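You operate a simulated robot arm through the tools that you are given. There is no shell and no other tool. Be economical: measure what you need, move in short steps, check, and stop when the job is done.

You are at the controls of a simulated robot arm. One attempt, no reset.

TASK
Take the set-up card and put it on the bench top over the chest. Take the model plank from the vise bench top and put it on the landing boards in the hull. Press the far stem button two times. Fetch the yellow-headed peg from the table end of the side bench and stand it on the beige pad there. Put one of the rivets from the side bench top on the corner end of the side bench. Fetch the hammer from the table end of the side bench and set it on the corner end of the side bench. Fetch the peg from the top of the steps and stand it on the cream job card there. Put the grey cloth from the tall table top on the beige pale board there and the blue cloth on the top of the steps. Any order will do. Set down upright: yellow-headed peg, peg.

Only the result counts: the job must be done as asked and must still hold three seconds after the hand-in. Knocking over, shifting, dropping, spilling or breaking anything else fails it. Flat cloth is picked up by pressing the open fingertips on it (5 to 10 N) and closing them slowly along it; thin cloth reads only 2 to 8 mm in the jaws.

THE ROBOT
A 6-joint arm with a four-finger gripper on a trunk, on a base that drives. Base frame: it is fixed to the floor where the robot stands at the start and does not move with it; the origin is under the middle of the robot, x ahead of it, y to its left, z up. Units: mm, degrees, N and s.
With the tool pointing down near the work surface it reaches from about 640 to 660 mm from the robot's upright axis, wherever it stands. Its first joint turns from -166.0 to 166.0 degrees. Places, roughly: bench top over the chest (22x32 cm) [3940, 2960, 900]; cloth [-3750, 4250, 1000]; corner end of the side bench [-5600, 6200, 900]; far stem button [4600, 1300, 1000]; hammer (19x3x9 cm) [-4800, 4800, 900]; job card [-1500, 4750, 500]; landing boards in the hull [3400, -700, 800]; model plank (19x3x4 cm) [6800, -2200, 900]; pad (6x6x3 cm) [-4800, 5500, 900]; pale board (20x13x2 cm) [-3900, 4300, 900]; peg (4x4x7 cm) [-1700, 4700, 500]; rivet (3x3x4 cm) [-4800, 5100, 900]; rivet (3x3x5 cm) [-4500, 4800, 900]; rivet (3x3x6 cm) [-4900, 4800, 900]; set-up card [500, 0, 1000]; top of the steps [-1600, 4700, 500]; yellow-headed peg (3x3x7 cm) [-4900, 5200, 900]. Payload 3.43 kg.
The tool frame sits at the grasp point between the pads (the TCP): z along the fingers, y along the line on which they close. The tips reach 30 mm beyond it. Largest opening 120 mm; the body of the gripper starts 85 mm behind the TCP.
Orientation is told as [roll, pitch, yaw] about the base's x, y, z axes, in that order, counted from this pose: with the fingers straight down and closing along the base's y, the tool's x points along the base's -x, its y along +y and its z along -z.

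THE INTERFACE
- The arm moves only by the tool apply_moves. Its argument "commands" is a list of rows, each an object of numbers (a shift or turn left out is 0, a gripper value left out holds the last): "hand": the opening, from 0 (shut) to 1 (fully open); "tx", "ty", "tz": the shift along the tool's x, y, z in units of 50 mm (1.0 is 50 mm); "wx", "wy", "wz": the turn, a rotation vector about the tool's x, y, z in units of 8 degrees (1.0 is 8 degrees). In form: [{"hand": .., "tx": .., "ty": .., "tz": .., "wx": .., "wy": .., "wz": ..}, ...]. A call has 1 to 20 rows; each row shifts and turns the commanded pose from where the row before left it, along the tool's axes as they then stand. A call with a number of a shift or a turn outside -1 to 1 is refused whole. Each row takes 0.2 s and may step no farther than 50 mm and 8.6 degrees from the row before; otherwise, or with a gripper value out of range, the whole call is refused. A pose out of reach is approached as far as the arm can. The call stops where the force on the tool passes 40 N (or 10 N more than at its start, if that is more) or the arm is blocked; 0.2 s more then pass. Each finger halts on what it meets, pressing with about 25 N; the grip force reading is that of the motor and also rises with nothing between the fingers. The clock runs only during rows and for 0.2 s after the last one: add rows that do not move to give the fingers time. It gives the time, the measured TCP pose, the force on the tool (base axes), the opening and the grip force at its end, in the units of the frame above (readings bear some noise), with the torque about the TCP (base axes, N m) and any sound that the robot's microphone picked up.
- Cameras (640 x 400 px; columns grow to the right, rows downward): "scene" is now at [67.8, 176.7, 1649.4]; the picture's right is [-0.13, -0.99, 0.00], its down [-0.37, 0.05, -0.93] and it looks along [0.92, -0.12, -0.37] (base axes); focal length 253 px, centre (320, 200). "wrist" rides on the gripper at [71, -17, -121] in the tool frame; the picture's right is [0.23, 0.97, 0.00], its down [-0.81, 0.19, -0.55] and it looks along [-0.54, 0.13, 0.83] (tool axes); focal length 275 px, centre (320, 200). There is no depth. A picture from a camera that has moved, and an enlarged one, comes with that camera's place and axes in the base frame and with its lens. The place of the scene camera against the robot may be out by one fixed shift of up to 18 mm in any direction.
- camera(camera): a new picture of that camera. The clock stands still meanwhile.
- raise_lower(by): slides the trunk up (or, below 0, down) by that many mm; the arm and the scene camera ride with it, the base frame stays. It gives what a move gives, with no picture.
- steer(legs): drives the robot by 1 to 6 legs, each [ahead, left, turn to the left] in mm, mm and degrees, along the robot's own axes; the way and the turn of a leg run together, so that a leg with both is an arc; at most 1500 mm and 180 degrees a leg. The arm and the cameras ride along, it lands a little off, and it stops where it bumps. It gives what a move gives.
- turn_head(pan, tilt): turns the head with the scene camera to pan (to the left, within 120 degrees either way) and tilt (down, from -29 to 69), counted from straight ahead of the robot. It gives what a move gives.
- close_up(camera, box): a new picture of the part [left, top, right, bottom] of that camera's present view, enlarged. The clock stands still meanwhile.
- sign_off(): hands the job in; it is judged then, once.

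Go step by step. Nothing tells you exact positions but the pictures and the camera data: compare them with the known pose of the tool, close in by small moves and look again before you grip or let go. The budget is 493 turns and 254 pictures, counting those below and the enlarged ones. Unless the task says otherwise, let go and move clear before handing in, and close with one line.

The tools are called after "Request:" by a JSON object that holds its "name" and its "arguments". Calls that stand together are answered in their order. apply_moves: Moves the arm, as the interface text tells. Its arguments: {"type":"object","properties":{"commands":{"type":"array"}},"required":["commands"]} The other tools are called the same way: raise_lower (by) slides the trunk up or down; steer (legs) drives the base; turn_head (pan, tilt) turns the head that bears the scene camera; camera (camera) takes a picture; close_up (camera, box) takes an enlarged picture of a part of a camera's view; sign_off () hands the job in.

At the start:

```text
time: 0.0
eef_pos: [538.5, 100.8, 1212.4]
ee_rot: [0.0, 0.0, 0.0]
contact_force: [-0.2, 0.7, -0.1]
wrist_torque: [-0.01, -0.03, 0.03]
grip_width: 120.1
grip_force: 0.1
trunk travel left (down, up): [-200.0, 340.0]
robot x, y, heading: [-0.9, -2.2, -0.3]
head pan, tilt: [-42.0, 68.8]
```

scene: 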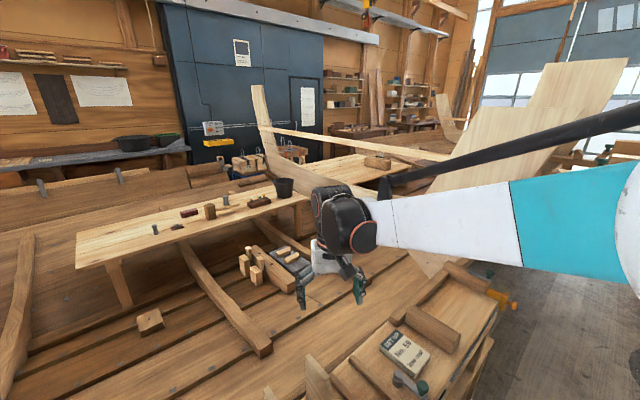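
wrist: 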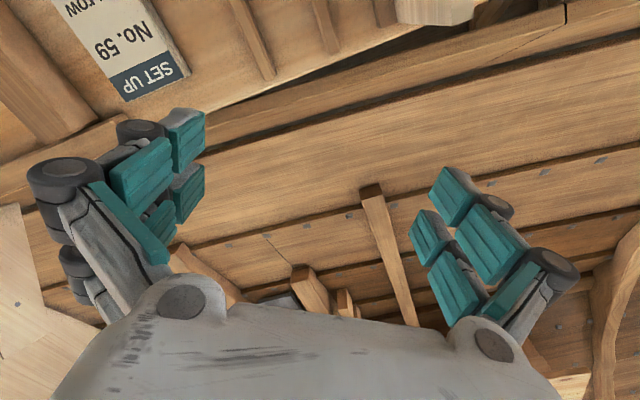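

I see the set-up card on a ledge to the right front of the gripper. First I'll take fresh pictures to fix the camera data.

Request:
{"name": "turn_head", "arguments": {"pan": -10, "tilt": 45}}

Request:
{"name": "camera", "arguments": {"camera": "scene"}}

Request:
{"name": "camera", "arguments": {"camera": "wrist"}}

```text
time: 1.0
eef_pos: [537.5, 101.3, 1211.3]
ee_rot: [0.0, 0.1, 0.0]
contact_force: [-0.3, 0.5, -0.4]
wrist_torque: [-0.01, -0.03, 0.01]
grip_width: 120.0
grip_force: 0.2
trunk travel left (down, up): [-200.0, 340.0]
robot x, y, heading: [-1.4, 4.1, 0.1]
head pan, tilt: [-10.0, 45.0]
```

```text
251 pictures are left
camera scene: at [67.7, 176.9, 1648.8], right [-0.13, -0.99, 0.0], down [-0.38, 0.05, -0.93], along [0.92, -0.12, -0.38], focal length 253 px, centre (320, 200)
```

scene: 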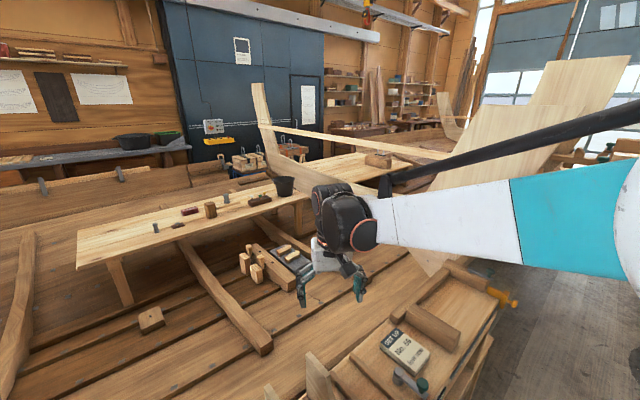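

```text
250 pictures are left
camera wrist: at [467.6, 85.6, 1333.8], right [-0.23, 0.97, 0.0], down [0.81, 0.19, 0.55], along [0.54, 0.13, -0.83], focal length 275 px, centre (320, 200)
```

wrist: 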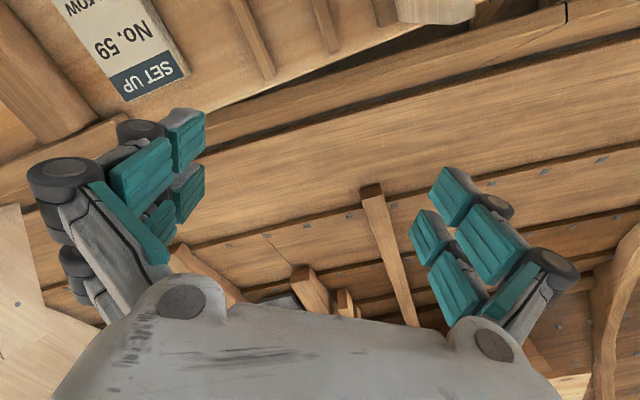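

The picture did not change with the head command, so I'll test the head again toward the card.

Request:
{"name": "turn_head", "arguments": {"pan": -20, "tilt": 60}}

Request:
{"name": "camera", "arguments": {"camera": "scene"}}

```text
time: 1.7
eef_pos: [539.3, 101.1, 1212.2]
ee_rot: [0.0, 0.0, -0.1]
contact_force: [0.1, 0.3, 0.0]
wrist_torque: [0.06, 0.0, -0.02]
grip_width: 120.0
grip_force: 0.1
trunk travel left (down, up): [-200.0, 340.0]
robot x, y, heading: [-0.5, -2.2, -0.0]
head pan, tilt: [-20.0, 60.0]
```

```text
249 pictures are left
camera scene: at [67.6, 176.2, 1648.7], right [-0.14, -0.99, 0.0], down [-0.38, 0.05, -0.92], along [0.92, -0.13, -0.38], focal length 253 px, centre (320, 200)
```

scene: 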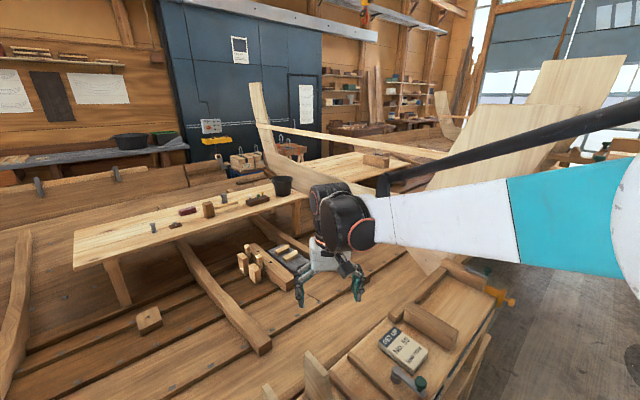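

The head barely moved; I'll give it time with idle rows to see whether it is just slow.

Request:
{"name": "apply_moves", "arguments": {"commands": [{"hand": 1}, {}, {}, {}, {}, {}, {}, {}, {}, {}]}}

Request:
{"name": "close_up", "arguments": {"camera": "scene", "box": [250, 250, 550, 400]}}

```text
time: 3.9
eef_pos: [538.0, 102.6, 1211.3]
ee_rot: [0.0, 0.0, 0.0]
contact_force: [-0.1, -0.1, -0.4]
wrist_torque: [0.02, -0.01, 0.02]
grip_width: 120.2
grip_force: 0.1
trunk travel left (down, up): [-200.0, 340.0]
robot x, y, heading: [0.2, 1.1, -0.0]
head pan, tilt: [-20.0, 60.0]
```

```text
2.13 times, centred on (400, 325) of scene
camera zoom: at [52.2, 160.9, 1613.7], right [-0.34, -0.94, 0.0], down [-0.66, 0.24, -0.71], along [0.66, -0.24, -0.71], focal length 540 px, centre (149, -67)
```

zoom: 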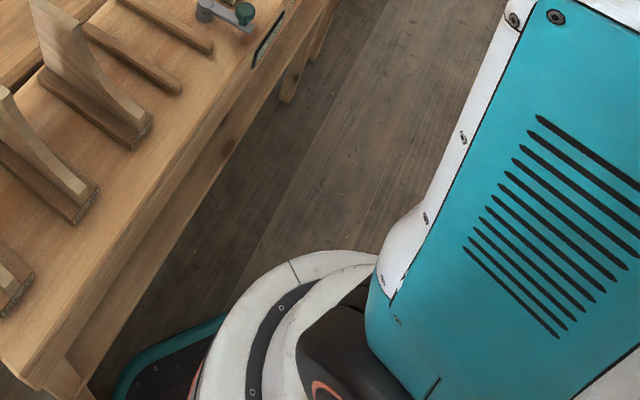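

The head lags but does move. The card should be near [530,-115]; I'll move the tool over it and look from the wrist.

Request:
{"name": "apply_moves", "arguments": {"commands": [{"ty": -0.8, "hand": 1}, {"ty": -0.8}, {"ty": -0.8}, {"ty": -0.8}, {"ty": -0.8}, {"tx": 0.3}, {}]}}

Request:
{"name": "turn_head", "arguments": {"pan": -18, "tilt": 42}}

Request:
{"name": "camera", "arguments": {"camera": "wrist"}}

Request:
{"name": "camera", "arguments": {"camera": "scene"}}

```text
time: 5.5
eef_pos: [522.6, -97.6, 1212.5]
ee_rot: [0.0, 0.0, 0.0]
contact_force: [-0.4, 0.3, -0.1]
wrist_torque: [-0.03, -0.02, -0.04]
grip_width: 119.9
grip_force: 0.0
trunk travel left (down, up): [-200.0, 340.0]
robot x, y, heading: [2.0, -0.0, 0.1]
head pan, tilt: [-20.0, 60.0]
```

```text
time: 6.3
eef_pos: [520.0, -96.5, 1213.8]
ee_rot: [0.0, 0.0, -0.1]
contact_force: [0.1, 0.6, -0.4]
wrist_torque: [0.01, -0.01, -0.02]
grip_width: 120.1
grip_force: 0.1
trunk travel left (down, up): [-200.0, 340.0]
robot x, y, heading: [0.2, -0.7, 0.2]
head pan, tilt: [-18.0, 42.0]
```

```text
247 pictures are left
camera wrist: at [449.7, -112.5, 1334.1], right [-0.23, 0.97, 0.0], down [0.81, 0.19, 0.55], along [0.54, 0.13, -0.83], focal length 275 px, centre (320, 200)
```

wrist: 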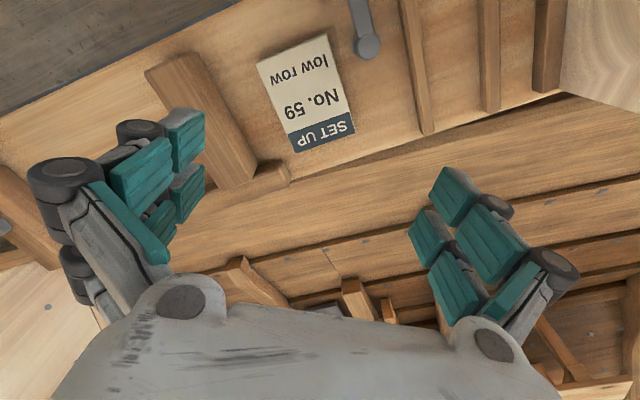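

```text
246 pictures are left
camera scene: at [55.0, 163.0, 1618.1], right [-0.31, -0.95, 0.0], down [-0.64, 0.21, -0.74], along [0.71, -0.23, -0.67], focal length 253 px, centre (320, 200)
```

scene: 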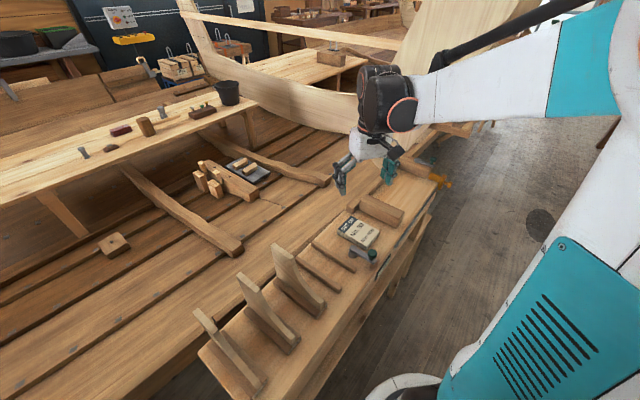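

Triangulating, the card's centre is about [528,-105] with top near z 1012, 78x108 mm, turned about 33°. I'll turn the gripper to close on its short side, and lower a bit.

Request:
{"name": "apply_moves", "arguments": {"commands": [{"wz": -1, "hand": 0.85}, {"wz": -1}, {"wz": -1}, {"wz": -1}, {"tz": 0.9}, {"tz": 0.9}, {}, {}]}}

Request:
{"name": "camera", "arguments": {"camera": "wrist"}}

Request:
{"name": "close_up", "arguments": {"camera": "scene", "box": [260, 120, 480, 280]}}

```text
time: 8.2
eef_pos: [521.9, -97.6, 1121.7]
ee_rot: [0.0, 0.0, 31.9]
contact_force: [0.1, -0.3, 0.7]
wrist_torque: [-0.03, -0.02, -0.02]
grip_width: 101.8
grip_force: 0.2
trunk travel left (down, up): [-200.0, 340.0]
robot x, y, heading: [0.6, -1.2, -0.1]
head pan, tilt: [-18.0, 42.0]
```

```text
245 pictures are left
camera wrist: at [470.9, -149.6, 1243.8], right [-0.71, 0.7, 0.0], down [0.59, 0.59, 0.55], along [0.39, 0.39, -0.83], focal length 275 px, centre (320, 200)
```

wrist: 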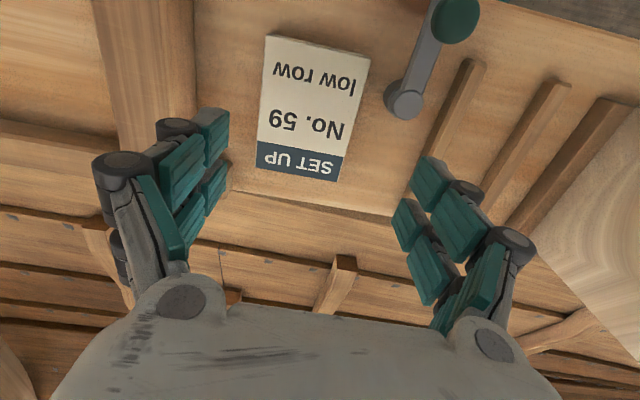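

```text
2.50 times, centred on (370, 200) of scene
camera zoom: at [55.0, 163.0, 1618.2], right [-0.31, -0.95, 0.0], down [-0.64, 0.21, -0.74], along [0.71, -0.23, -0.67], focal length 633 px, centre (195, 200)
```

zoom: 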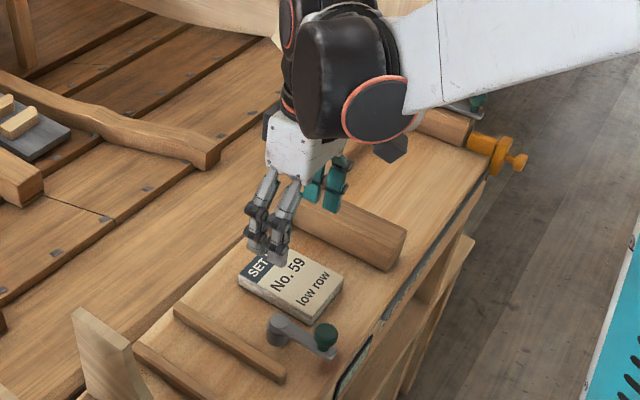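

The card's centre is [530,-106]; a block stands ~80 mm beyond one side so I'll narrow the opening to 92 mm, shift and lower.

Request:
{"name": "apply_moves", "arguments": {"commands": [{"hand": 0.77, "tx": -0.046, "ty": -0.228, "wz": -0.25}, {"tz": 0.8}, {"tz": 0.6}, {"tz": 0.3}, {}]}}

Request:
{"name": "camera", "arguments": {"camera": "wrist"}}

Request:
{"name": "close_up", "arguments": {"camera": "scene", "box": [260, 120, 480, 280]}}

```text
time: 9.3
eef_pos: [531.4, -106.2, 1037.8]
ee_rot: [0.0, 0.0, 34.1]
contact_force: [-0.2, 0.2, 0.6]
wrist_torque: [-0.04, 0.03, -0.01]
grip_width: 92.6
grip_force: 0.1
trunk travel left (down, up): [-200.0, 340.0]
robot x, y, heading: [-2.1, 1.4, -0.0]
head pan, tilt: [-18.0, 42.0]
```

```text
243 pictures are left
camera wrist: at [481.3, -159.2, 1159.5], right [-0.73, 0.68, 0.0], down [0.57, 0.61, 0.55], along [0.37, 0.41, -0.83], focal length 275 px, centre (320, 200)
```

wrist: 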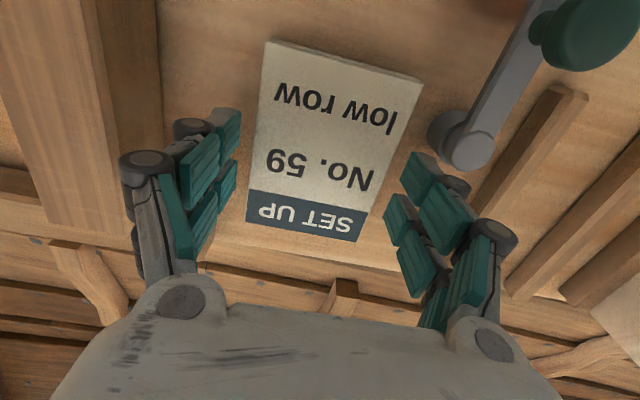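

```text
2.50 times, centred on (370, 200) of scene
camera zoom: at [55.4, 163.0, 1618.2], right [-0.31, -0.95, 0.0], down [-0.64, 0.21, -0.74], along [0.71, -0.23, -0.67], focal length 633 px, centre (195, 200)
```

zoom: 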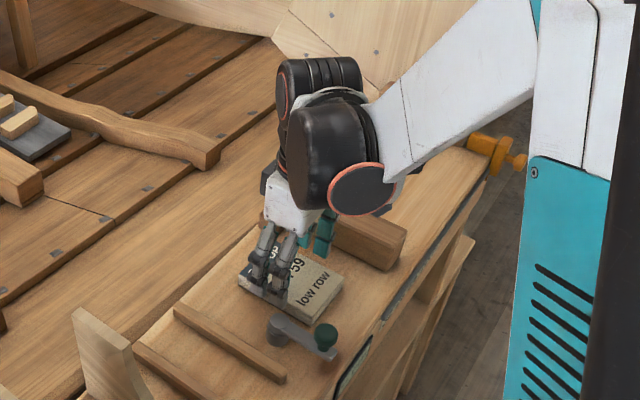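

The jaws straddle the card. I'll lower gently another 8 mm and watch the force, then close.

Request:
{"name": "apply_moves", "arguments": {"commands": [{"tz": 0.08}, {"tz": 0.08}, {}, {"hand": 0.7}, {"hand": 0.6}, {"hand": 0.5}, {"hand": 0.4}, {}]}}

```text
time: 11.2
eef_pos: [529.9, -105.7, 1030.2]
ee_rot: [0.0, 0.0, 34.1]
contact_force: [0.7, 0.8, 2.7]
wrist_torque: [0.04, -0.04, -0.07]
grip_width: 79.7
grip_force: 25.3
trunk travel left (down, up): [-200.0, 340.0]
robot x, y, heading: [-2.8, 2.1, 0.3]
head pan, tilt: [-18.0, 42.0]
```

The card is gripped (79.7 mm). Lifting.

Request:
{"name": "apply_moves", "arguments": {"commands": [{"tz": -0.3}, {"tz": -0.7}, {"tz": -1}, {"tz": -1}, {"tz": -1}, {}]}}

Request:
{"name": "camera", "arguments": {"camera": "wrist"}}

Request:
{"name": "turn_head", "arguments": {"pan": 30, "tilt": 30}}

```text
time: 12.6
eef_pos: [530.7, -104.5, 1232.0]
ee_rot: [0.0, 0.0, 34.1]
contact_force: [-0.3, -0.3, 0.1]
wrist_torque: [0.01, 0.01, 0.02]
grip_width: 48.0
grip_force: 0.0
trunk travel left (down, up): [-200.0, 340.0]
robot x, y, heading: [1.6, -0.7, 0.0]
head pan, tilt: [-18.0, 42.0]
```

```text
241 pictures are left
camera wrist: at [482.3, -157.8, 1353.0], right [-0.73, 0.68, 0.0], down [0.57, 0.61, 0.55], along [0.38, 0.41, -0.83], focal length 275 px, centre (320, 200)
```

wrist: 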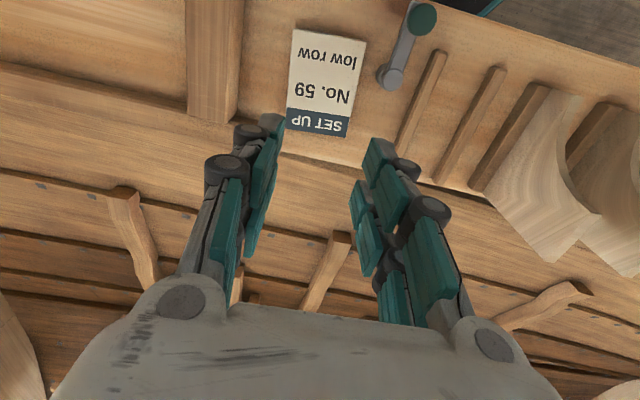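

```text
time: 13.7
eef_pos: [531.7, -104.5, 1231.2]
ee_rot: [0.1, -0.1, 34.0]
contact_force: [0.1, 0.3, -0.3]
wrist_torque: [0.02, -0.01, 0.0]
grip_width: 47.8
grip_force: 0.0
trunk travel left (down, up): [-200.0, 340.0]
robot x, y, heading: [1.6, 0.3, 0.0]
head pan, tilt: [30.0, 30.0]
```

The card slipped off; it was gripped too shallow. I'll reopen, go back lower until light contact, and grip with full closing.

Request:
{"name": "apply_moves", "arguments": {"commands": [{"hand": 0.77}, {}, {"tz": 1}, {"tz": 1}, {"tz": 1}, {"tz": 0.8}, {"tz": 0.2}, {"tz": 0.1}, {}]}}

Request:
{"name": "camera", "arguments": {"camera": "wrist"}}

```text
time: 15.7
eef_pos: [530.8, -105.9, 1023.5]
ee_rot: [-0.1, 0.0, 34.0]
contact_force: [0.8, 0.4, -0.1]
wrist_torque: [0.0, 0.0, 0.0]
grip_width: 92.3
grip_force: 0.0
trunk travel left (down, up): [-200.0, 340.0]
robot x, y, heading: [1.0, -8.7, -0.1]
head pan, tilt: [30.0, 30.0]
```

```text
240 pictures are left
camera wrist: at [482.2, -158.8, 1145.2], right [-0.73, 0.68, 0.0], down [0.57, 0.61, 0.55], along [0.37, 0.41, -0.83], focal length 275 px, centre (320, 200)
```

wrist: 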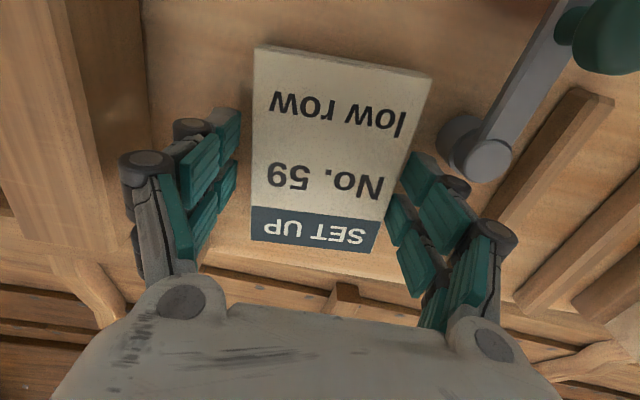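

No contact yet; I'll go a few mm lower watching force.

Request:
{"name": "apply_moves", "arguments": {"commands": [{"tz": 0.08}, {}]}}

```text
time: 16.3
eef_pos: [531.7, -106.5, 1019.4]
ee_rot: [0.0, 0.0, 33.9]
contact_force: [0.3, 0.2, 0.4]
wrist_torque: [0.01, 0.02, -0.01]
grip_width: 92.2
grip_force: 0.1
trunk travel left (down, up): [-200.0, 340.0]
robot x, y, heading: [1.1, 2.0, -0.1]
head pan, tilt: [30.0, 30.0]
```

Request:
{"name": "apply_moves", "arguments": {"commands": [{"tz": 0.06}, {}, {"hand": 0.7}, {"hand": 0.6}, {"hand": 0.4}, {"hand": 0.2}, {"hand": 0}, {}]}}

```text
time: 18.1
eef_pos: [532.1, -107.2, 1017.5]
ee_rot: [0.0, 0.0, 34.0]
contact_force: [2.3, -0.4, 9.3]
wrist_torque: [0.05, 0.01, 0.0]
grip_width: 79.6
grip_force: 24.5
trunk travel left (down, up): [-200.0, 340.0]
robot x, y, heading: [-0.3, -5.1, 0.1]
head pan, tilt: [30.0, 30.0]
```

The card is gripped deeper with light bench contact. Lifting slowly and checking.

Request:
{"name": "apply_moves", "arguments": {"commands": [{"tz": -0.2}, {"tz": -0.4}, {"tz": -0.4}, {}, {"tz": -1}, {"tz": -1}, {"tz": -1}, {}]}}

Request:
{"name": "camera", "arguments": {"camera": "wrist"}}

Request:
{"name": "camera", "arguments": {"camera": "scene"}}

```text
time: 19.9
eef_pos: [532.6, -104.5, 1217.0]
ee_rot: [0.0, 0.0, 34.0]
contact_force: [-0.1, -0.2, -1.3]
wrist_torque: [-0.03, -0.01, -0.01]
grip_width: 79.6
grip_force: 24.8
trunk travel left (down, up): [-200.0, 340.0]
robot x, y, heading: [0.5, -0.0, 0.0]
head pan, tilt: [30.0, 30.0]
```

```text
239 pictures are left
camera wrist: at [483.2, -159.0, 1338.6], right [-0.73, 0.68, 0.0], down [0.56, 0.61, 0.55], along [0.38, 0.41, -0.83], focal length 275 px, centre (320, 200)
```

wrist: 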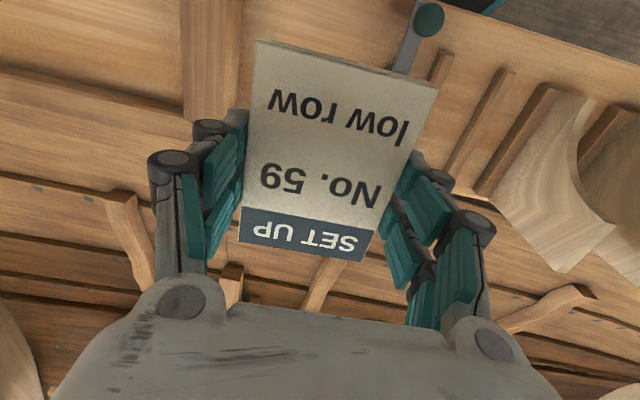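

```text
238 pictures are left
camera scene: at [53.8, 234.1, 1636.4], right [0.5, -0.87, 0.0], down [-0.43, -0.25, -0.87], along [0.75, 0.43, -0.5], focal length 253 px, centre (320, 200)
```

scene: 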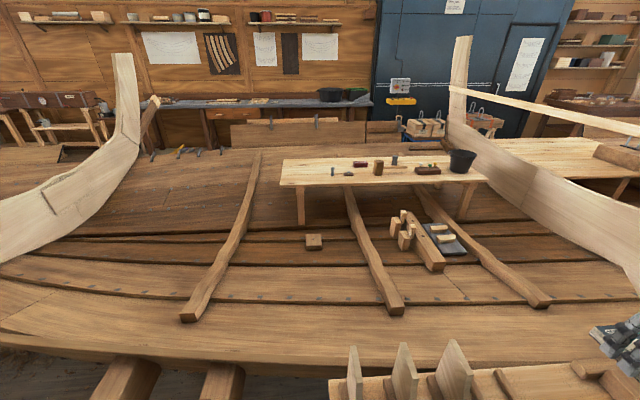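

The card is held firmly now. Next I need the lie of the room, so I look around.

Request:
{"name": "turn_head", "arguments": {"pan": -30, "tilt": 25}}

Request:
{"name": "turn_head", "arguments": {"pan": -30, "tilt": 25}}

Request:
{"name": "camera", "arguments": {"camera": "scene"}}

Request:
{"name": "turn_head", "arguments": {"pan": -100, "tilt": 25}}

Request:
{"name": "turn_head", "arguments": {"pan": -100, "tilt": 25}}

Request:
{"name": "camera", "arguments": {"camera": "scene"}}

Request:
{"name": "turn_head", "arguments": {"pan": 90, "tilt": 25}}

Request:
{"name": "turn_head", "arguments": {"pan": 90, "tilt": 25}}

Request:
{"name": "camera", "arguments": {"camera": "scene"}}

```text
time: 21.2
eef_pos: [532.1, -106.7, 1217.5]
ee_rot: [0.0, 0.0, 34.0]
contact_force: [-0.4, -0.9, -1.1]
wrist_torque: [0.01, -0.01, 0.01]
grip_width: 79.8
grip_force: 24.7
trunk travel left (down, up): [-200.0, 340.0]
robot x, y, heading: [-3.1, 1.9, -0.1]
head pan, tilt: [-30.0, 25.0]
```

```text
time: 21.8
eef_pos: [533.0, -105.7, 1217.1]
ee_rot: [0.0, 0.0, 34.0]
contact_force: [-0.1, 0.8, -1.5]
wrist_torque: [0.0, -0.02, 0.0]
grip_width: 79.7
grip_force: 25.0
trunk travel left (down, up): [-200.0, 340.0]
robot x, y, heading: [-1.6, -1.4, 0.1]
head pan, tilt: [-30.0, 25.0]
```

```text
237 pictures are left
camera scene: at [55.6, 142.7, 1644.4], right [-0.5, -0.87, 0.0], down [-0.37, 0.21, -0.91], along [0.78, -0.45, -0.42], focal length 253 px, centre (320, 200)
```

scene: 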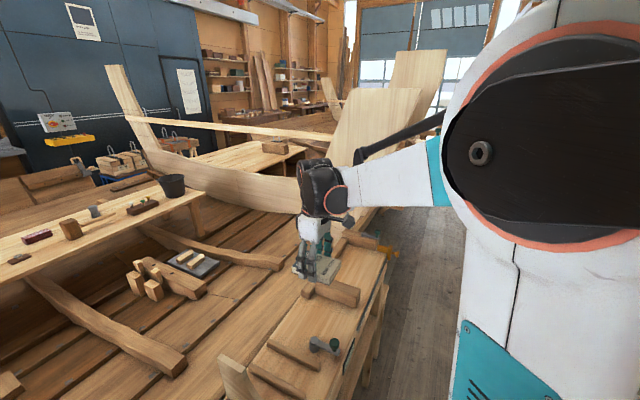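

```text
time: 23.2
eef_pos: [533.5, -105.2, 1215.9]
ee_rot: [0.0, -0.1, 34.0]
contact_force: [0.1, 0.6, -1.5]
wrist_torque: [0.02, -0.03, 0.03]
grip_width: 79.8
grip_force: 25.7
trunk travel left (down, up): [-200.0, 340.0]
robot x, y, heading: [3.0, -0.9, -0.2]
head pan, tilt: [-100.0, 25.0]
```

```text
time: 23.8
eef_pos: [533.7, -105.0, 1217.1]
ee_rot: [0.0, 0.0, 34.0]
contact_force: [-0.1, 0.5, -1.3]
wrist_torque: [-0.03, -0.02, -0.01]
grip_width: 79.6
grip_force: 24.8
trunk travel left (down, up): [-200.0, 340.0]
robot x, y, heading: [-0.3, 0.8, -0.2]
head pan, tilt: [-100.0, 25.0]
```

```text
236 pictures are left
camera scene: at [-40.2, 98.1, 1644.5], right [-0.98, 0.17, 0.0], down [0.07, 0.42, -0.91], along [-0.16, -0.89, -0.42], focal length 253 px, centre (320, 200)
```

scene: 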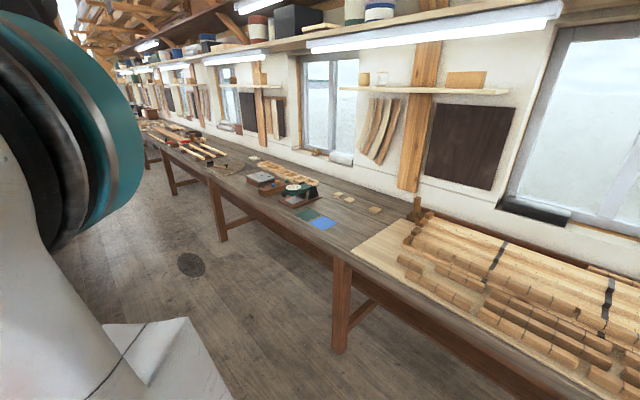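

```text
time: 26.6
eef_pos: [533.0, -105.2, 1215.6]
ee_rot: [0.0, -0.1, 33.9]
contact_force: [-0.7, -0.4, -2.8]
wrist_torque: [-0.02, -0.04, -0.01]
grip_width: 79.3
grip_force: 24.9
trunk travel left (down, up): [-200.0, 340.0]
robot x, y, heading: [0.1, -1.5, -0.2]
head pan, tilt: [90.0, 25.0]
```

```text
time: 27.2
eef_pos: [532.6, -106.3, 1216.1]
ee_rot: [-0.1, 0.0, 33.9]
contact_force: [-0.2, 0.0, -1.8]
wrist_torque: [0.02, -0.01, 0.01]
grip_width: 79.7
grip_force: 24.5
trunk travel left (down, up): [-200.0, 340.0]
robot x, y, heading: [0.1, 0.7, 0.1]
head pan, tilt: [90.0, 25.0]
```

```text
235 pictures are left
camera scene: at [-24.2, 280.9, 1644.5], right [1.0, 0.0, 0.0], down [0.0, -0.42, -0.91], along [0.0, 0.91, -0.42], focal length 253 px, centre (320, 200)
```

scene: 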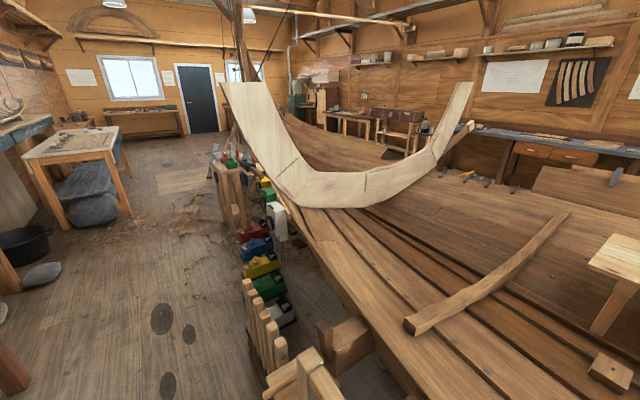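

The room is turned about -56° from my frame; the hull lies ahead, the aisle runs along [0.55,-0.83]. I'll turn right to face down that aisle and look for the way round the hull's right end.

Request:
{"name": "steer", "arguments": {"legs": [[0, 0, -56]]}}

Request:
{"name": "turn_head", "arguments": {"pan": 10, "tilt": 20}}

Request:
{"name": "turn_head", "arguments": {"pan": 10, "tilt": 20}}

Request:
{"name": "camera", "arguments": {"camera": "scene"}}

```text
time: 30.1
eef_pos: [206.8, -503.2, 1215.9]
ee_rot: [0.0, -0.1, -22.5]
contact_force: [-0.2, -0.1, -1.6]
wrist_torque: [0.01, -0.02, -0.02]
grip_width: 79.5
grip_force: 25.4
trunk travel left (down, up): [-200.0, 340.0]
robot x, y, heading: [-5.3, -1.7, -56.3]
head pan, tilt: [90.0, 25.0]
```

```text
time: 31.7
eef_pos: [207.2, -502.2, 1216.9]
ee_rot: [0.0, 0.0, -22.5]
contact_force: [0.3, -0.1, -1.4]
wrist_torque: [0.03, 0.0, -0.01]
grip_width: 79.6
grip_force: 24.9
trunk travel left (down, up): [-200.0, 340.0]
robot x, y, heading: [2.0, -0.6, -56.4]
head pan, tilt: [10.0, 20.0]
```

```text
time: 32.3
eef_pos: [207.3, -502.1, 1216.3]
ee_rot: [0.0, 0.0, -22.4]
contact_force: [-0.5, -1.0, -1.1]
wrist_torque: [0.01, 0.03, -0.01]
grip_width: 79.6
grip_force: 24.8
trunk travel left (down, up): [-200.0, 340.0]
robot x, y, heading: [1.8, 0.0, -56.8]
head pan, tilt: [10.0, 20.0]
```

```text
234 pictures are left
camera scene: at [215.4, 48.5, 1652.5], right [-0.72, -0.69, 0.0], down [-0.24, 0.25, -0.94], along [0.65, -0.68, -0.34], focal length 253 px, centre (320, 200)
```

scene: 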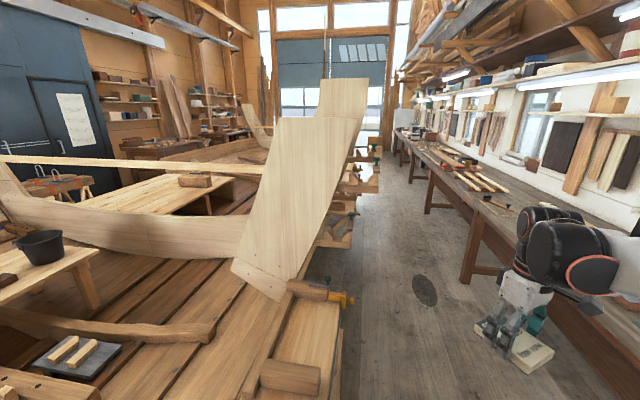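

The aisle runs clear ahead between the window bench (v≈-840) and the hull (v≈240). I'll shift right a little and drive 3 m down, then look left.

Request:
{"name": "steer", "arguments": {"legs": [[0, -250, 0], [1500, 0, 0], [1500, 0, 0]]}}

Request:
{"name": "turn_head", "arguments": {"pan": 40, "tilt": 20}}

Request:
{"name": "turn_head", "arguments": {"pan": 40, "tilt": 20}}

Request:
{"name": "camera", "arguments": {"camera": "scene"}}

```text
time: 48.2
eef_pos: [1702.7, -3126.6, 1216.3]
ee_rot: [0.0, 0.0, -22.3]
contact_force: [-0.3, -0.1, -0.8]
wrist_torque: [0.03, 0.01, -0.02]
grip_width: 79.7
grip_force: 25.2
trunk travel left (down, up): [-200.0, 340.0]
robot x, y, heading: [1497.5, -2627.1, -56.3]
head pan, tilt: [10.0, 20.0]
```

```text
time: 49.1
eef_pos: [1702.1, -3128.5, 1217.7]
ee_rot: [0.0, 0.0, -22.2]
contact_force: [0.4, 0.6, -1.4]
wrist_torque: [-0.02, 0.02, -0.03]
grip_width: 79.7
grip_force: 24.8
trunk travel left (down, up): [-200.0, 340.0]
robot x, y, heading: [1495.1, -2622.5, -56.5]
head pan, tilt: [40.0, 20.0]
```

```text
time: 49.8
eef_pos: [1702.7, -3127.9, 1215.9]
ee_rot: [0.0, 0.1, -22.3]
contact_force: [0.4, 0.8, -1.4]
wrist_torque: [0.01, 0.01, 0.0]
grip_width: 79.7
grip_force: 24.8
trunk travel left (down, up): [-200.0, 340.0]
robot x, y, heading: [1495.2, -2626.1, -56.4]
head pan, tilt: [40.0, 20.0]
```

```text
233 pictures are left
camera scene: at [1735.5, -2535.9, 1652.5], right [-0.28, -0.96, 0.0], down [-0.33, 0.1, -0.94], along [0.9, -0.26, -0.34], focal length 253 px, centre (320, 200)
```

scene: 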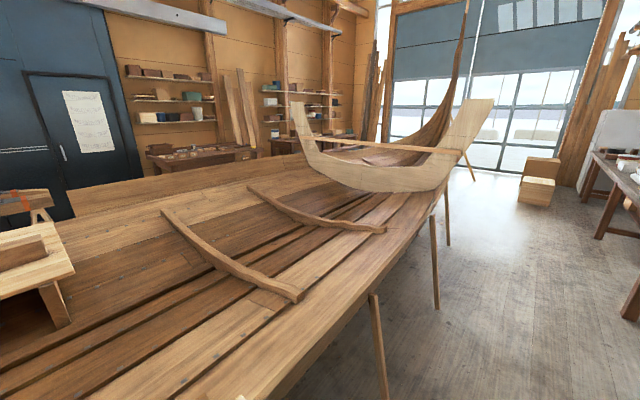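

The hull is long and its far stem ends ahead near u≈9000; the vise bench is across it at the wall. I'll drive on past the stem and look left.

Request:
{"name": "steer", "arguments": {"legs": [[1500, 0, 0], [1500, 0, 0], [1500, 0, 0], [1000, 0, 0]]}}

Request:
{"name": "turn_head", "arguments": {"pan": 60, "tilt": 15}}

Request:
{"name": "turn_head", "arguments": {"pan": 60, "tilt": 15}}

Request:
{"name": "camera", "arguments": {"camera": "scene"}}

```text
time: 76.0
eef_pos: [4698.7, -7732.3, 1215.8]
ee_rot: [-0.1, 0.0, -23.5]
contact_force: [0.1, -0.3, -1.0]
wrist_torque: [0.02, -0.01, 0.0]
grip_width: 79.6
grip_force: 24.7
trunk travel left (down, up): [-200.0, 340.0]
robot x, y, heading: [4502.8, -7226.9, -57.7]
head pan, tilt: [40.0, 20.0]
```

```text
time: 76.8
eef_pos: [4698.2, -7733.1, 1216.8]
ee_rot: [0.0, 0.0, -23.5]
contact_force: [-0.1, -0.2, -0.3]
wrist_torque: [0.03, 0.04, 0.01]
grip_width: 79.5
grip_force: 25.0
trunk travel left (down, up): [-200.0, 340.0]
robot x, y, heading: [4500.5, -7227.9, -57.6]
head pan, tilt: [60.0, 15.0]
```

```text
time: 77.4
eef_pos: [4698.0, -7731.9, 1216.4]
ee_rot: [0.0, 0.0, -23.5]
contact_force: [-0.3, 0.3, -0.8]
wrist_torque: [-0.01, 0.02, 0.0]
grip_width: 79.7
grip_force: 25.2
trunk travel left (down, up): [-200.0, 340.0]
robot x, y, heading: [4501.7, -7227.4, -57.5]
head pan, tilt: [60.0, 15.0]
```

```text
232 pictures are left
camera scene: at [4748.3, -7109.8, 1660.7], right [0.04, -1.0, 0.0], down [-0.26, -0.01, -0.97], along [0.96, 0.04, -0.26], focal length 253 px, centre (320, 200)
```

scene: 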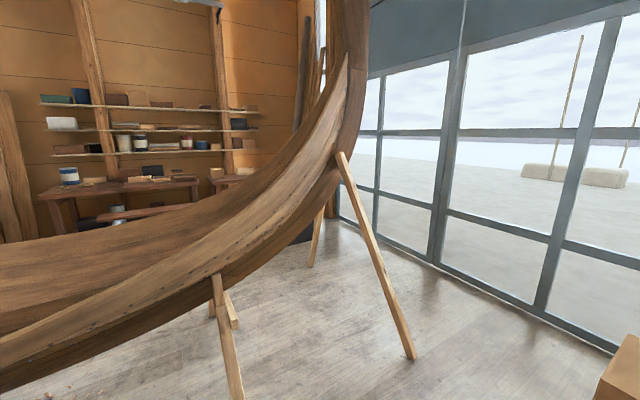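

The way round the stem lies between its props and the glass; a box stands ahead right. I'll check it by looking more to the front.

Request:
{"name": "turn_head", "arguments": {"pan": 10, "tilt": 30}}

Request:
{"name": "turn_head", "arguments": {"pan": 10, "tilt": 30}}

Request:
{"name": "camera", "arguments": {"camera": "scene"}}

```text
time: 78.6
eef_pos: [4697.5, -7733.7, 1216.4]
ee_rot: [-0.1, 0.0, -23.5]
contact_force: [0.5, -0.4, -1.6]
wrist_torque: [-0.02, -0.02, -0.03]
grip_width: 79.8
grip_force: 24.8
trunk travel left (down, up): [-200.0, 340.0]
robot x, y, heading: [4503.2, -7224.8, -57.8]
head pan, tilt: [10.0, 30.0]
```

```text
time: 79.2
eef_pos: [4698.2, -7732.9, 1216.0]
ee_rot: [0.0, 0.1, -23.6]
contact_force: [0.0, -0.8, -0.8]
wrist_torque: [0.03, -0.01, 0.02]
grip_width: 79.6
grip_force: 25.5
trunk travel left (down, up): [-200.0, 340.0]
robot x, y, heading: [4502.1, -7227.5, -57.4]
head pan, tilt: [10.0, 30.0]
```

```text
231 pictures are left
camera scene: at [4716.0, -7180.6, 1636.5], right [-0.74, -0.68, 0.0], down [-0.34, 0.37, -0.87], along [0.58, -0.64, -0.5], focal length 253 px, centre (320, 200)
```

scene: 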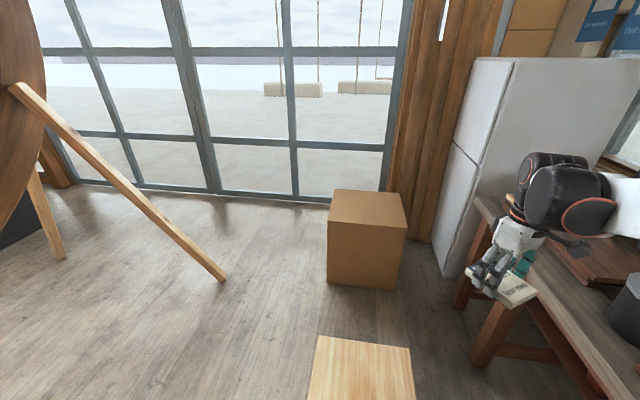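

I estimate boxes with left faces at v≈95 and the prop foot at v≈970; I'll strafe left 770, pass between them, then stop before the glass and turn left.

Request:
{"name": "steer", "arguments": {"legs": [[0, 760, 1], [1500, 0, 0], [560, 0, 0], [0, 0, 89]]}}

Request:
{"name": "turn_head", "arguments": {"pan": 15, "tilt": 20}}

Request:
{"name": "turn_head", "arguments": {"pan": 15, "tilt": 20}}

Request:
{"name": "camera", "arguments": {"camera": "scene"}}

```text
time: 97.0
eef_pos: [6813.3, -8317.0, 1216.2]
ee_rot: [0.0, 0.1, 68.1]
contact_force: [0.0, 0.0, -0.7]
wrist_torque: [0.01, 0.02, 0.01]
grip_width: 79.6
grip_force: 24.9
trunk travel left (down, up): [-200.0, 340.0]
robot x, y, heading: [6315.9, -8525.7, 34.0]
head pan, tilt: [10.0, 30.0]
```

```text
time: 97.8
eef_pos: [6814.4, -8317.5, 1216.1]
ee_rot: [0.0, 0.0, 68.0]
contact_force: [-0.1, 0.5, -0.8]
wrist_torque: [0.0, 0.0, 0.01]
grip_width: 79.7
grip_force: 25.3
trunk travel left (down, up): [-200.0, 340.0]
robot x, y, heading: [6314.1, -8527.9, 33.7]
head pan, tilt: [15.0, 20.0]
```

```text
time: 98.4
eef_pos: [6814.2, -8316.3, 1216.7]
ee_rot: [0.0, 0.0, 68.0]
contact_force: [1.2, -0.3, -2.2]
wrist_torque: [0.02, 0.0, -0.01]
grip_width: 79.5
grip_force: 25.1
trunk travel left (down, up): [-200.0, 340.0]
robot x, y, heading: [6314.4, -8528.2, 34.1]
head pan, tilt: [15.0, 20.0]
```

```text
230 pictures are left
camera scene: at [6241.4, -8313.9, 1652.5], right [0.76, -0.66, 0.0], down [-0.22, -0.26, -0.94], along [0.62, 0.71, -0.34], focal length 253 px, centre (320, 200)
```

scene: 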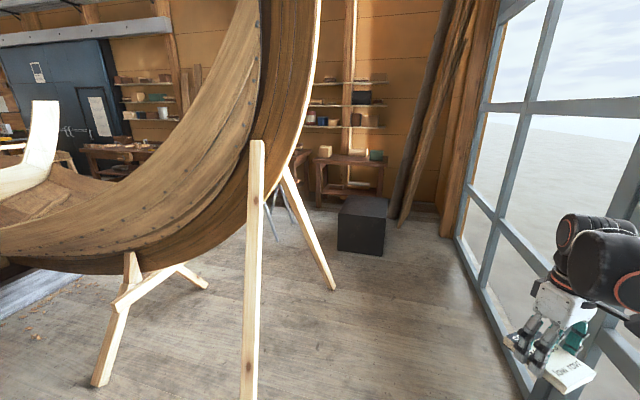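

I'm past the stem. Next I drive on to v≈2900 and look left along the far side.

Request:
{"name": "steer", "arguments": {"legs": [[1500, 0, 0], [700, 0, 0]]}}

Request:
{"name": "turn_head", "arguments": {"pan": 70, "tilt": 30}}

Request:
{"name": "turn_head", "arguments": {"pan": 70, "tilt": 30}}

Request:
{"name": "camera", "arguments": {"camera": "scene"}}

```text
time: 109.1
eef_pos: [8590.9, -7069.6, 1215.7]
ee_rot: [0.0, 0.0, 69.2]
contact_force: [1.0, 0.1, -1.2]
wrist_torque: [0.01, -0.02, 0.01]
grip_width: 80.0
grip_force: 24.9
trunk travel left (down, up): [-200.0, 340.0]
robot x, y, heading: [8092.1, -7290.6, 35.1]
head pan, tilt: [15.0, 20.0]
```

```text
time: 110.3
eef_pos: [8590.8, -7069.2, 1217.7]
ee_rot: [0.0, 0.0, 69.2]
contact_force: [-0.9, 0.0, -0.3]
wrist_torque: [-0.03, 0.01, -0.03]
grip_width: 79.8
grip_force: 25.3
trunk travel left (down, up): [-200.0, 340.0]
robot x, y, heading: [8097.6, -7289.4, 34.9]
head pan, tilt: [70.0, 30.0]
```

```text
time: 110.9
eef_pos: [8590.2, -7068.9, 1216.4]
ee_rot: [0.0, 0.0, 69.2]
contact_force: [-0.5, 0.6, -2.0]
wrist_torque: [0.02, -0.02, 0.0]
grip_width: 79.7
grip_force: 25.1
trunk travel left (down, up): [-200.0, 340.0]
robot x, y, heading: [8096.4, -7290.9, 35.1]
head pan, tilt: [70.0, 30.0]
```

```text
229 pictures are left
camera scene: at [7934.8, -7061.4, 1636.5], right [0.97, 0.26, 0.0], down [0.13, -0.48, -0.87], along [-0.23, 0.84, -0.5], focal length 253 px, centre (320, 200)
```

scene: 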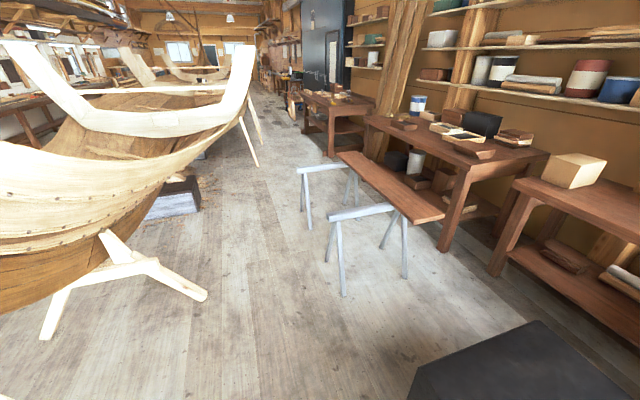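

The far aisle is clear. I'll go to v≈2930, turn to face along the aisle, drive past the sawhorses and look again.

Request:
{"name": "steer", "arguments": {"legs": [[210, 0, 0], [0, 0, 88.5], [1500, 0, 0], [1400, 0, 0]]}}

Request:
{"name": "turn_head", "arguments": {"pan": 0, "tilt": 18}}

Request:
{"name": "turn_head", "arguments": {"pan": 0, "tilt": 18}}

Request:
{"name": "camera", "arguments": {"camera": "scene"}}

```text
time: 130.0
eef_pos: [6328.8, -4354.7, 1215.9]
ee_rot: [0.0, 0.1, 160.1]
contact_force: [-0.5, -0.2, -0.1]
wrist_torque: [0.04, -0.04, 0.01]
grip_width: 79.8
grip_force: 25.3
trunk travel left (down, up): [-200.0, 340.0]
robot x, y, heading: [6557.2, -4848.2, 126.3]
head pan, tilt: [70.0, 30.0]
```

```text
time: 131.4
eef_pos: [6328.8, -4355.3, 1215.9]
ee_rot: [0.0, 0.0, 160.1]
contact_force: [0.3, 0.2, -1.1]
wrist_torque: [0.02, 0.02, -0.02]
grip_width: 80.1
grip_force: 24.6
trunk travel left (down, up): [-200.0, 340.0]
robot x, y, heading: [6557.0, -4847.8, 126.2]
head pan, tilt: [0.0, 18.0]
```

```text
time: 132.0
eef_pos: [6328.7, -4354.9, 1215.7]
ee_rot: [0.0, 0.0, 160.1]
contact_force: [0.0, -0.4, -1.2]
wrist_torque: [0.03, 0.01, 0.01]
grip_width: 79.6
grip_force: 25.3
trunk travel left (down, up): [-200.0, 340.0]
robot x, y, heading: [6555.3, -4851.0, 126.2]
head pan, tilt: [0.0, 18.0]
```

```text
228 pictures are left
camera scene: at [6347.6, -4918.1, 1655.8], right [0.81, 0.59, 0.0], down [0.18, -0.25, -0.95], along [-0.56, 0.77, -0.31], focal length 253 px, centre (320, 200)
```

scene: 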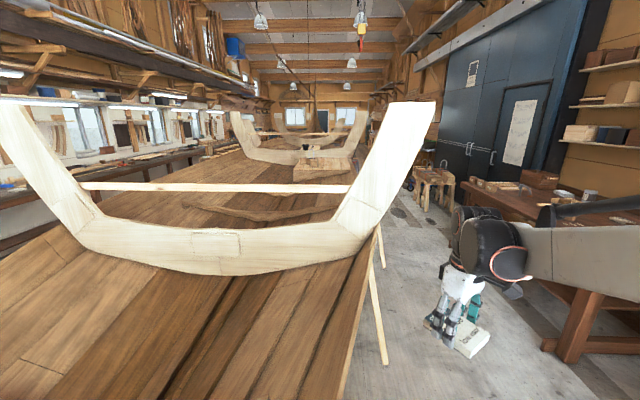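

The aisle centre is at v≈3680. I'll move diagonally into it and continue along the wall.

Request:
{"name": "steer", "arguments": {"legs": [[0, 0, -2.7], [900, -890, 0], [1500, 0, 0], [1500, 0, 0]]}}

Request:
{"name": "camera", "arguments": {"camera": "scene"}}

```text
time: 152.9
eef_pos: [4911.5, -621.5, 1216.3]
ee_rot: [0.0, 0.0, 160.2]
contact_force: [0.8, 0.5, -0.2]
wrist_torque: [0.04, -0.02, -0.04]
grip_width: 79.6
grip_force: 25.0
trunk travel left (down, up): [-200.0, 340.0]
robot x, y, heading: [5141.3, -1113.0, 126.2]
head pan, tilt: [0.0, 18.0]
```

```text
227 pictures are left
camera scene: at [4932.3, -1184.1, 1655.8], right [0.81, 0.59, 0.0], down [0.18, -0.25, -0.95], along [-0.56, 0.77, -0.31], focal length 253 px, centre (320, 200)
```

scene: 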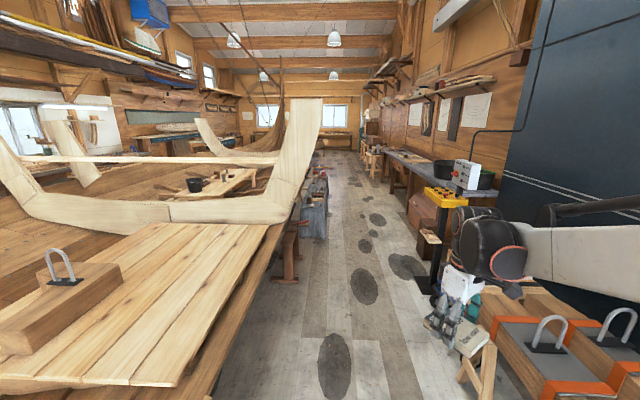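

I see the landing boards on my left, a button post ahead on the right, and the wall bench with the chest beyond. I'll drive on to just past the post.

Request:
{"name": "steer", "arguments": {"legs": [[0, 0, -2.7], [1500, 0, 0], [1100, 0, 0]]}}

Request:
{"name": "turn_head", "arguments": {"pan": -25, "tilt": 25}}

Request:
{"name": "turn_head", "arguments": {"pan": -25, "tilt": 25}}

Request:
{"name": "camera", "arguments": {"camera": "scene"}}

```text
time: 166.0
eef_pos: [3575.8, 1606.7, 1215.6]
ee_rot: [-0.1, 0.1, 155.1]
contact_force: [-0.7, -0.6, -1.8]
wrist_torque: [0.0, 0.01, -0.01]
grip_width: 79.9
grip_force: 24.7
trunk travel left (down, up): [-200.0, 340.0]
robot x, y, heading: [3760.1, 1094.5, 121.0]
head pan, tilt: [0.0, 18.0]
```

```text
time: 166.9
eef_pos: [3575.8, 1606.4, 1216.0]
ee_rot: [-0.1, 0.0, 155.2]
contact_force: [0.4, 0.3, -1.7]
wrist_torque: [0.01, 0.02, -0.03]
grip_width: 80.0
grip_force: 25.4
trunk travel left (down, up): [-200.0, 340.0]
robot x, y, heading: [3758.3, 1093.8, 121.3]
head pan, tilt: [-25.0, 25.0]
```

```text
time: 167.5
eef_pos: [3575.4, 1605.6, 1215.7]
ee_rot: [0.0, 0.0, 155.2]
contact_force: [0.0, -0.6, -1.7]
wrist_torque: [0.01, 0.02, 0.0]
grip_width: 79.8
grip_force: 25.1
trunk travel left (down, up): [-200.0, 340.0]
robot x, y, heading: [3762.1, 1097.3, 121.2]
head pan, tilt: [-25.0, 25.0]
```

```text
226 pictures are left
camera scene: at [3585.0, 1054.5, 1644.4], right [0.99, 0.11, 0.0], down [0.05, -0.42, -0.91], along [-0.1, 0.9, -0.42], focal length 253 px, centre (320, 200)
```

scene: 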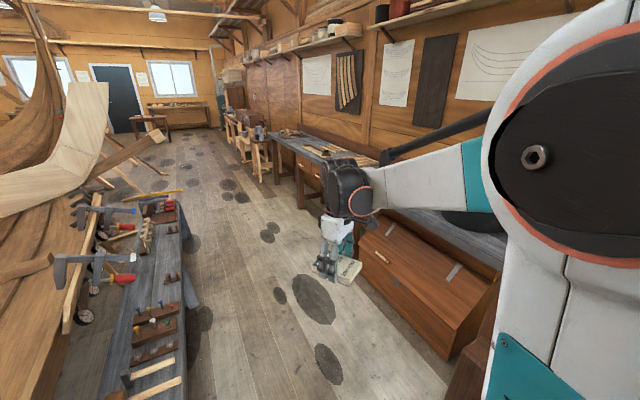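

The chest is under the wall bench ahead to the right. I'll drive to u≈-290 and turn to face the bench.

Request:
{"name": "steer", "arguments": {"legs": [[0, 0, 2.3], [1450, -150, 0], [0, 0, -90]]}}

Request:
{"name": "turn_head", "arguments": {"pan": 0, "tilt": 25}}

Request:
{"name": "turn_head", "arguments": {"pan": 0, "tilt": 25}}

Request:
{"name": "camera", "arguments": {"camera": "scene"}}

```text
time: 178.9
eef_pos: [3599.1, 2601.3, 1217.0]
ee_rot: [0.1, 0.0, 68.3]
contact_force: [1.4, 0.6, -2.3]
wrist_torque: [0.01, 0.03, -0.03]
grip_width: 79.9
grip_force: 24.7
trunk travel left (down, up): [-200.0, 340.0]
robot x, y, heading: [3100.8, 2387.8, 34.5]
head pan, tilt: [-25.0, 25.0]
```

```text
time: 179.8
eef_pos: [3599.6, 2601.0, 1217.7]
ee_rot: [-0.1, 0.0, 68.3]
contact_force: [-0.3, -0.3, -0.9]
wrist_torque: [0.05, -0.05, -0.01]
grip_width: 79.7
grip_force: 24.9
trunk travel left (down, up): [-200.0, 340.0]
robot x, y, heading: [3101.5, 2389.9, 34.4]
head pan, tilt: [0.0, 25.0]
```

```text
time: 180.4
eef_pos: [3599.9, 2600.2, 1216.0]
ee_rot: [0.1, 0.0, 68.3]
contact_force: [0.3, -0.1, -0.8]
wrist_torque: [-0.01, -0.02, -0.01]
grip_width: 79.6
grip_force: 25.0
trunk travel left (down, up): [-200.0, 340.0]
robot x, y, heading: [3099.5, 2384.3, 34.2]
head pan, tilt: [0.0, 25.0]
```

```text
225 pictures are left
camera scene: at [3042.0, 2583.9, 1644.4], right [0.56, -0.83, 0.0], down [-0.35, -0.24, -0.91], along [0.75, 0.51, -0.42], focal length 253 px, centre (320, 200)
```

scene: 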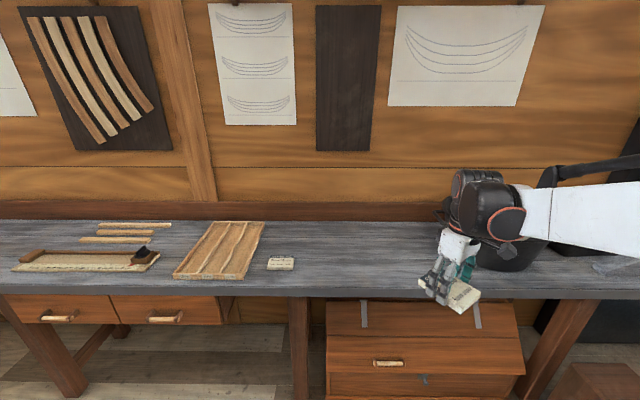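

The free bench top above the chest is ahead (target about [3940,2960]). I'll close in, leaving ~90 mm of arm extension, and line up.

Request:
{"name": "steer", "arguments": {"legs": [[385, 105, 0]]}}

Request:
{"name": "raise_lower", "arguments": {"by": -90}}

Request:
{"name": "turn_head", "arguments": {"pan": -10, "tilt": 45}}

Request:
{"name": "turn_head", "arguments": {"pan": -10, "tilt": 45}}

Request:
{"name": "camera", "arguments": {"camera": "scene"}}

Request:
{"name": "camera", "arguments": {"camera": "wrist"}}

```text
time: 182.9
eef_pos: [3862.8, 2912.5, 1215.6]
ee_rot: [0.0, 0.1, 68.2]
contact_force: [0.1, 0.1, -0.7]
wrist_torque: [-0.03, 0.02, 0.01]
grip_width: 79.9
grip_force: 24.9
trunk travel left (down, up): [-200.0, 340.0]
robot x, y, heading: [3364.4, 2697.9, 34.2]
head pan, tilt: [0.0, 25.0]
```

```text
time: 184.1
eef_pos: [3861.3, 2911.3, 1126.9]
ee_rot: [0.0, -0.1, 68.2]
contact_force: [-0.5, 0.6, -1.2]
wrist_torque: [0.01, -0.01, -0.01]
grip_width: 79.6
grip_force: 25.2
trunk travel left (down, up): [-110.0, 430.0]
robot x, y, heading: [3362.7, 2697.1, 34.4]
head pan, tilt: [0.0, 25.0]
```

```text
time: 185.0
eef_pos: [3861.5, 2912.3, 1126.6]
ee_rot: [-0.1, 0.0, 68.3]
contact_force: [-1.5, -0.1, -1.6]
wrist_torque: [-0.01, -0.01, -0.05]
grip_width: 79.9
grip_force: 25.4
trunk travel left (down, up): [-110.0, 430.0]
robot x, y, heading: [3361.9, 2700.8, 34.4]
head pan, tilt: [-10.0, 45.0]
```

```text
time: 185.6
eef_pos: [3860.9, 2912.1, 1125.6]
ee_rot: [0.0, 0.1, 68.4]
contact_force: [0.0, -0.2, -0.9]
wrist_torque: [0.01, -0.01, 0.03]
grip_width: 79.5
grip_force: 24.6
trunk travel left (down, up): [-110.0, 430.0]
robot x, y, heading: [3365.0, 2696.1, 34.4]
head pan, tilt: [-10.0, 45.0]
```

```text
224 pictures are left
camera scene: at [3302.7, 2875.2, 1523.9], right [0.41, -0.91, 0.0], down [-0.64, -0.29, -0.71], along [0.64, 0.29, -0.71], focal length 253 px, centre (320, 200)
```

scene: 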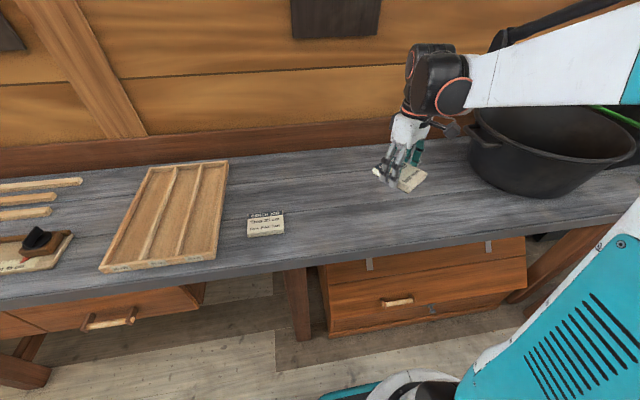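

```text
223 pictures are left
camera wrist: at [3851.7, 2839.9, 1248.1], right [-0.99, 0.15, 0.0], down [0.12, 0.82, 0.55], along [0.08, 0.55, -0.83], focal length 275 px, centre (320, 200)
```

wrist: 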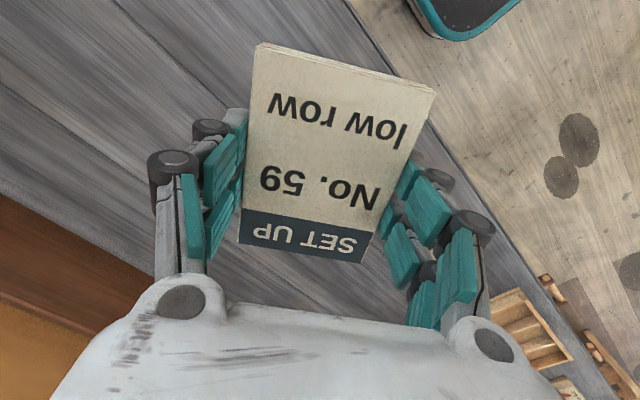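

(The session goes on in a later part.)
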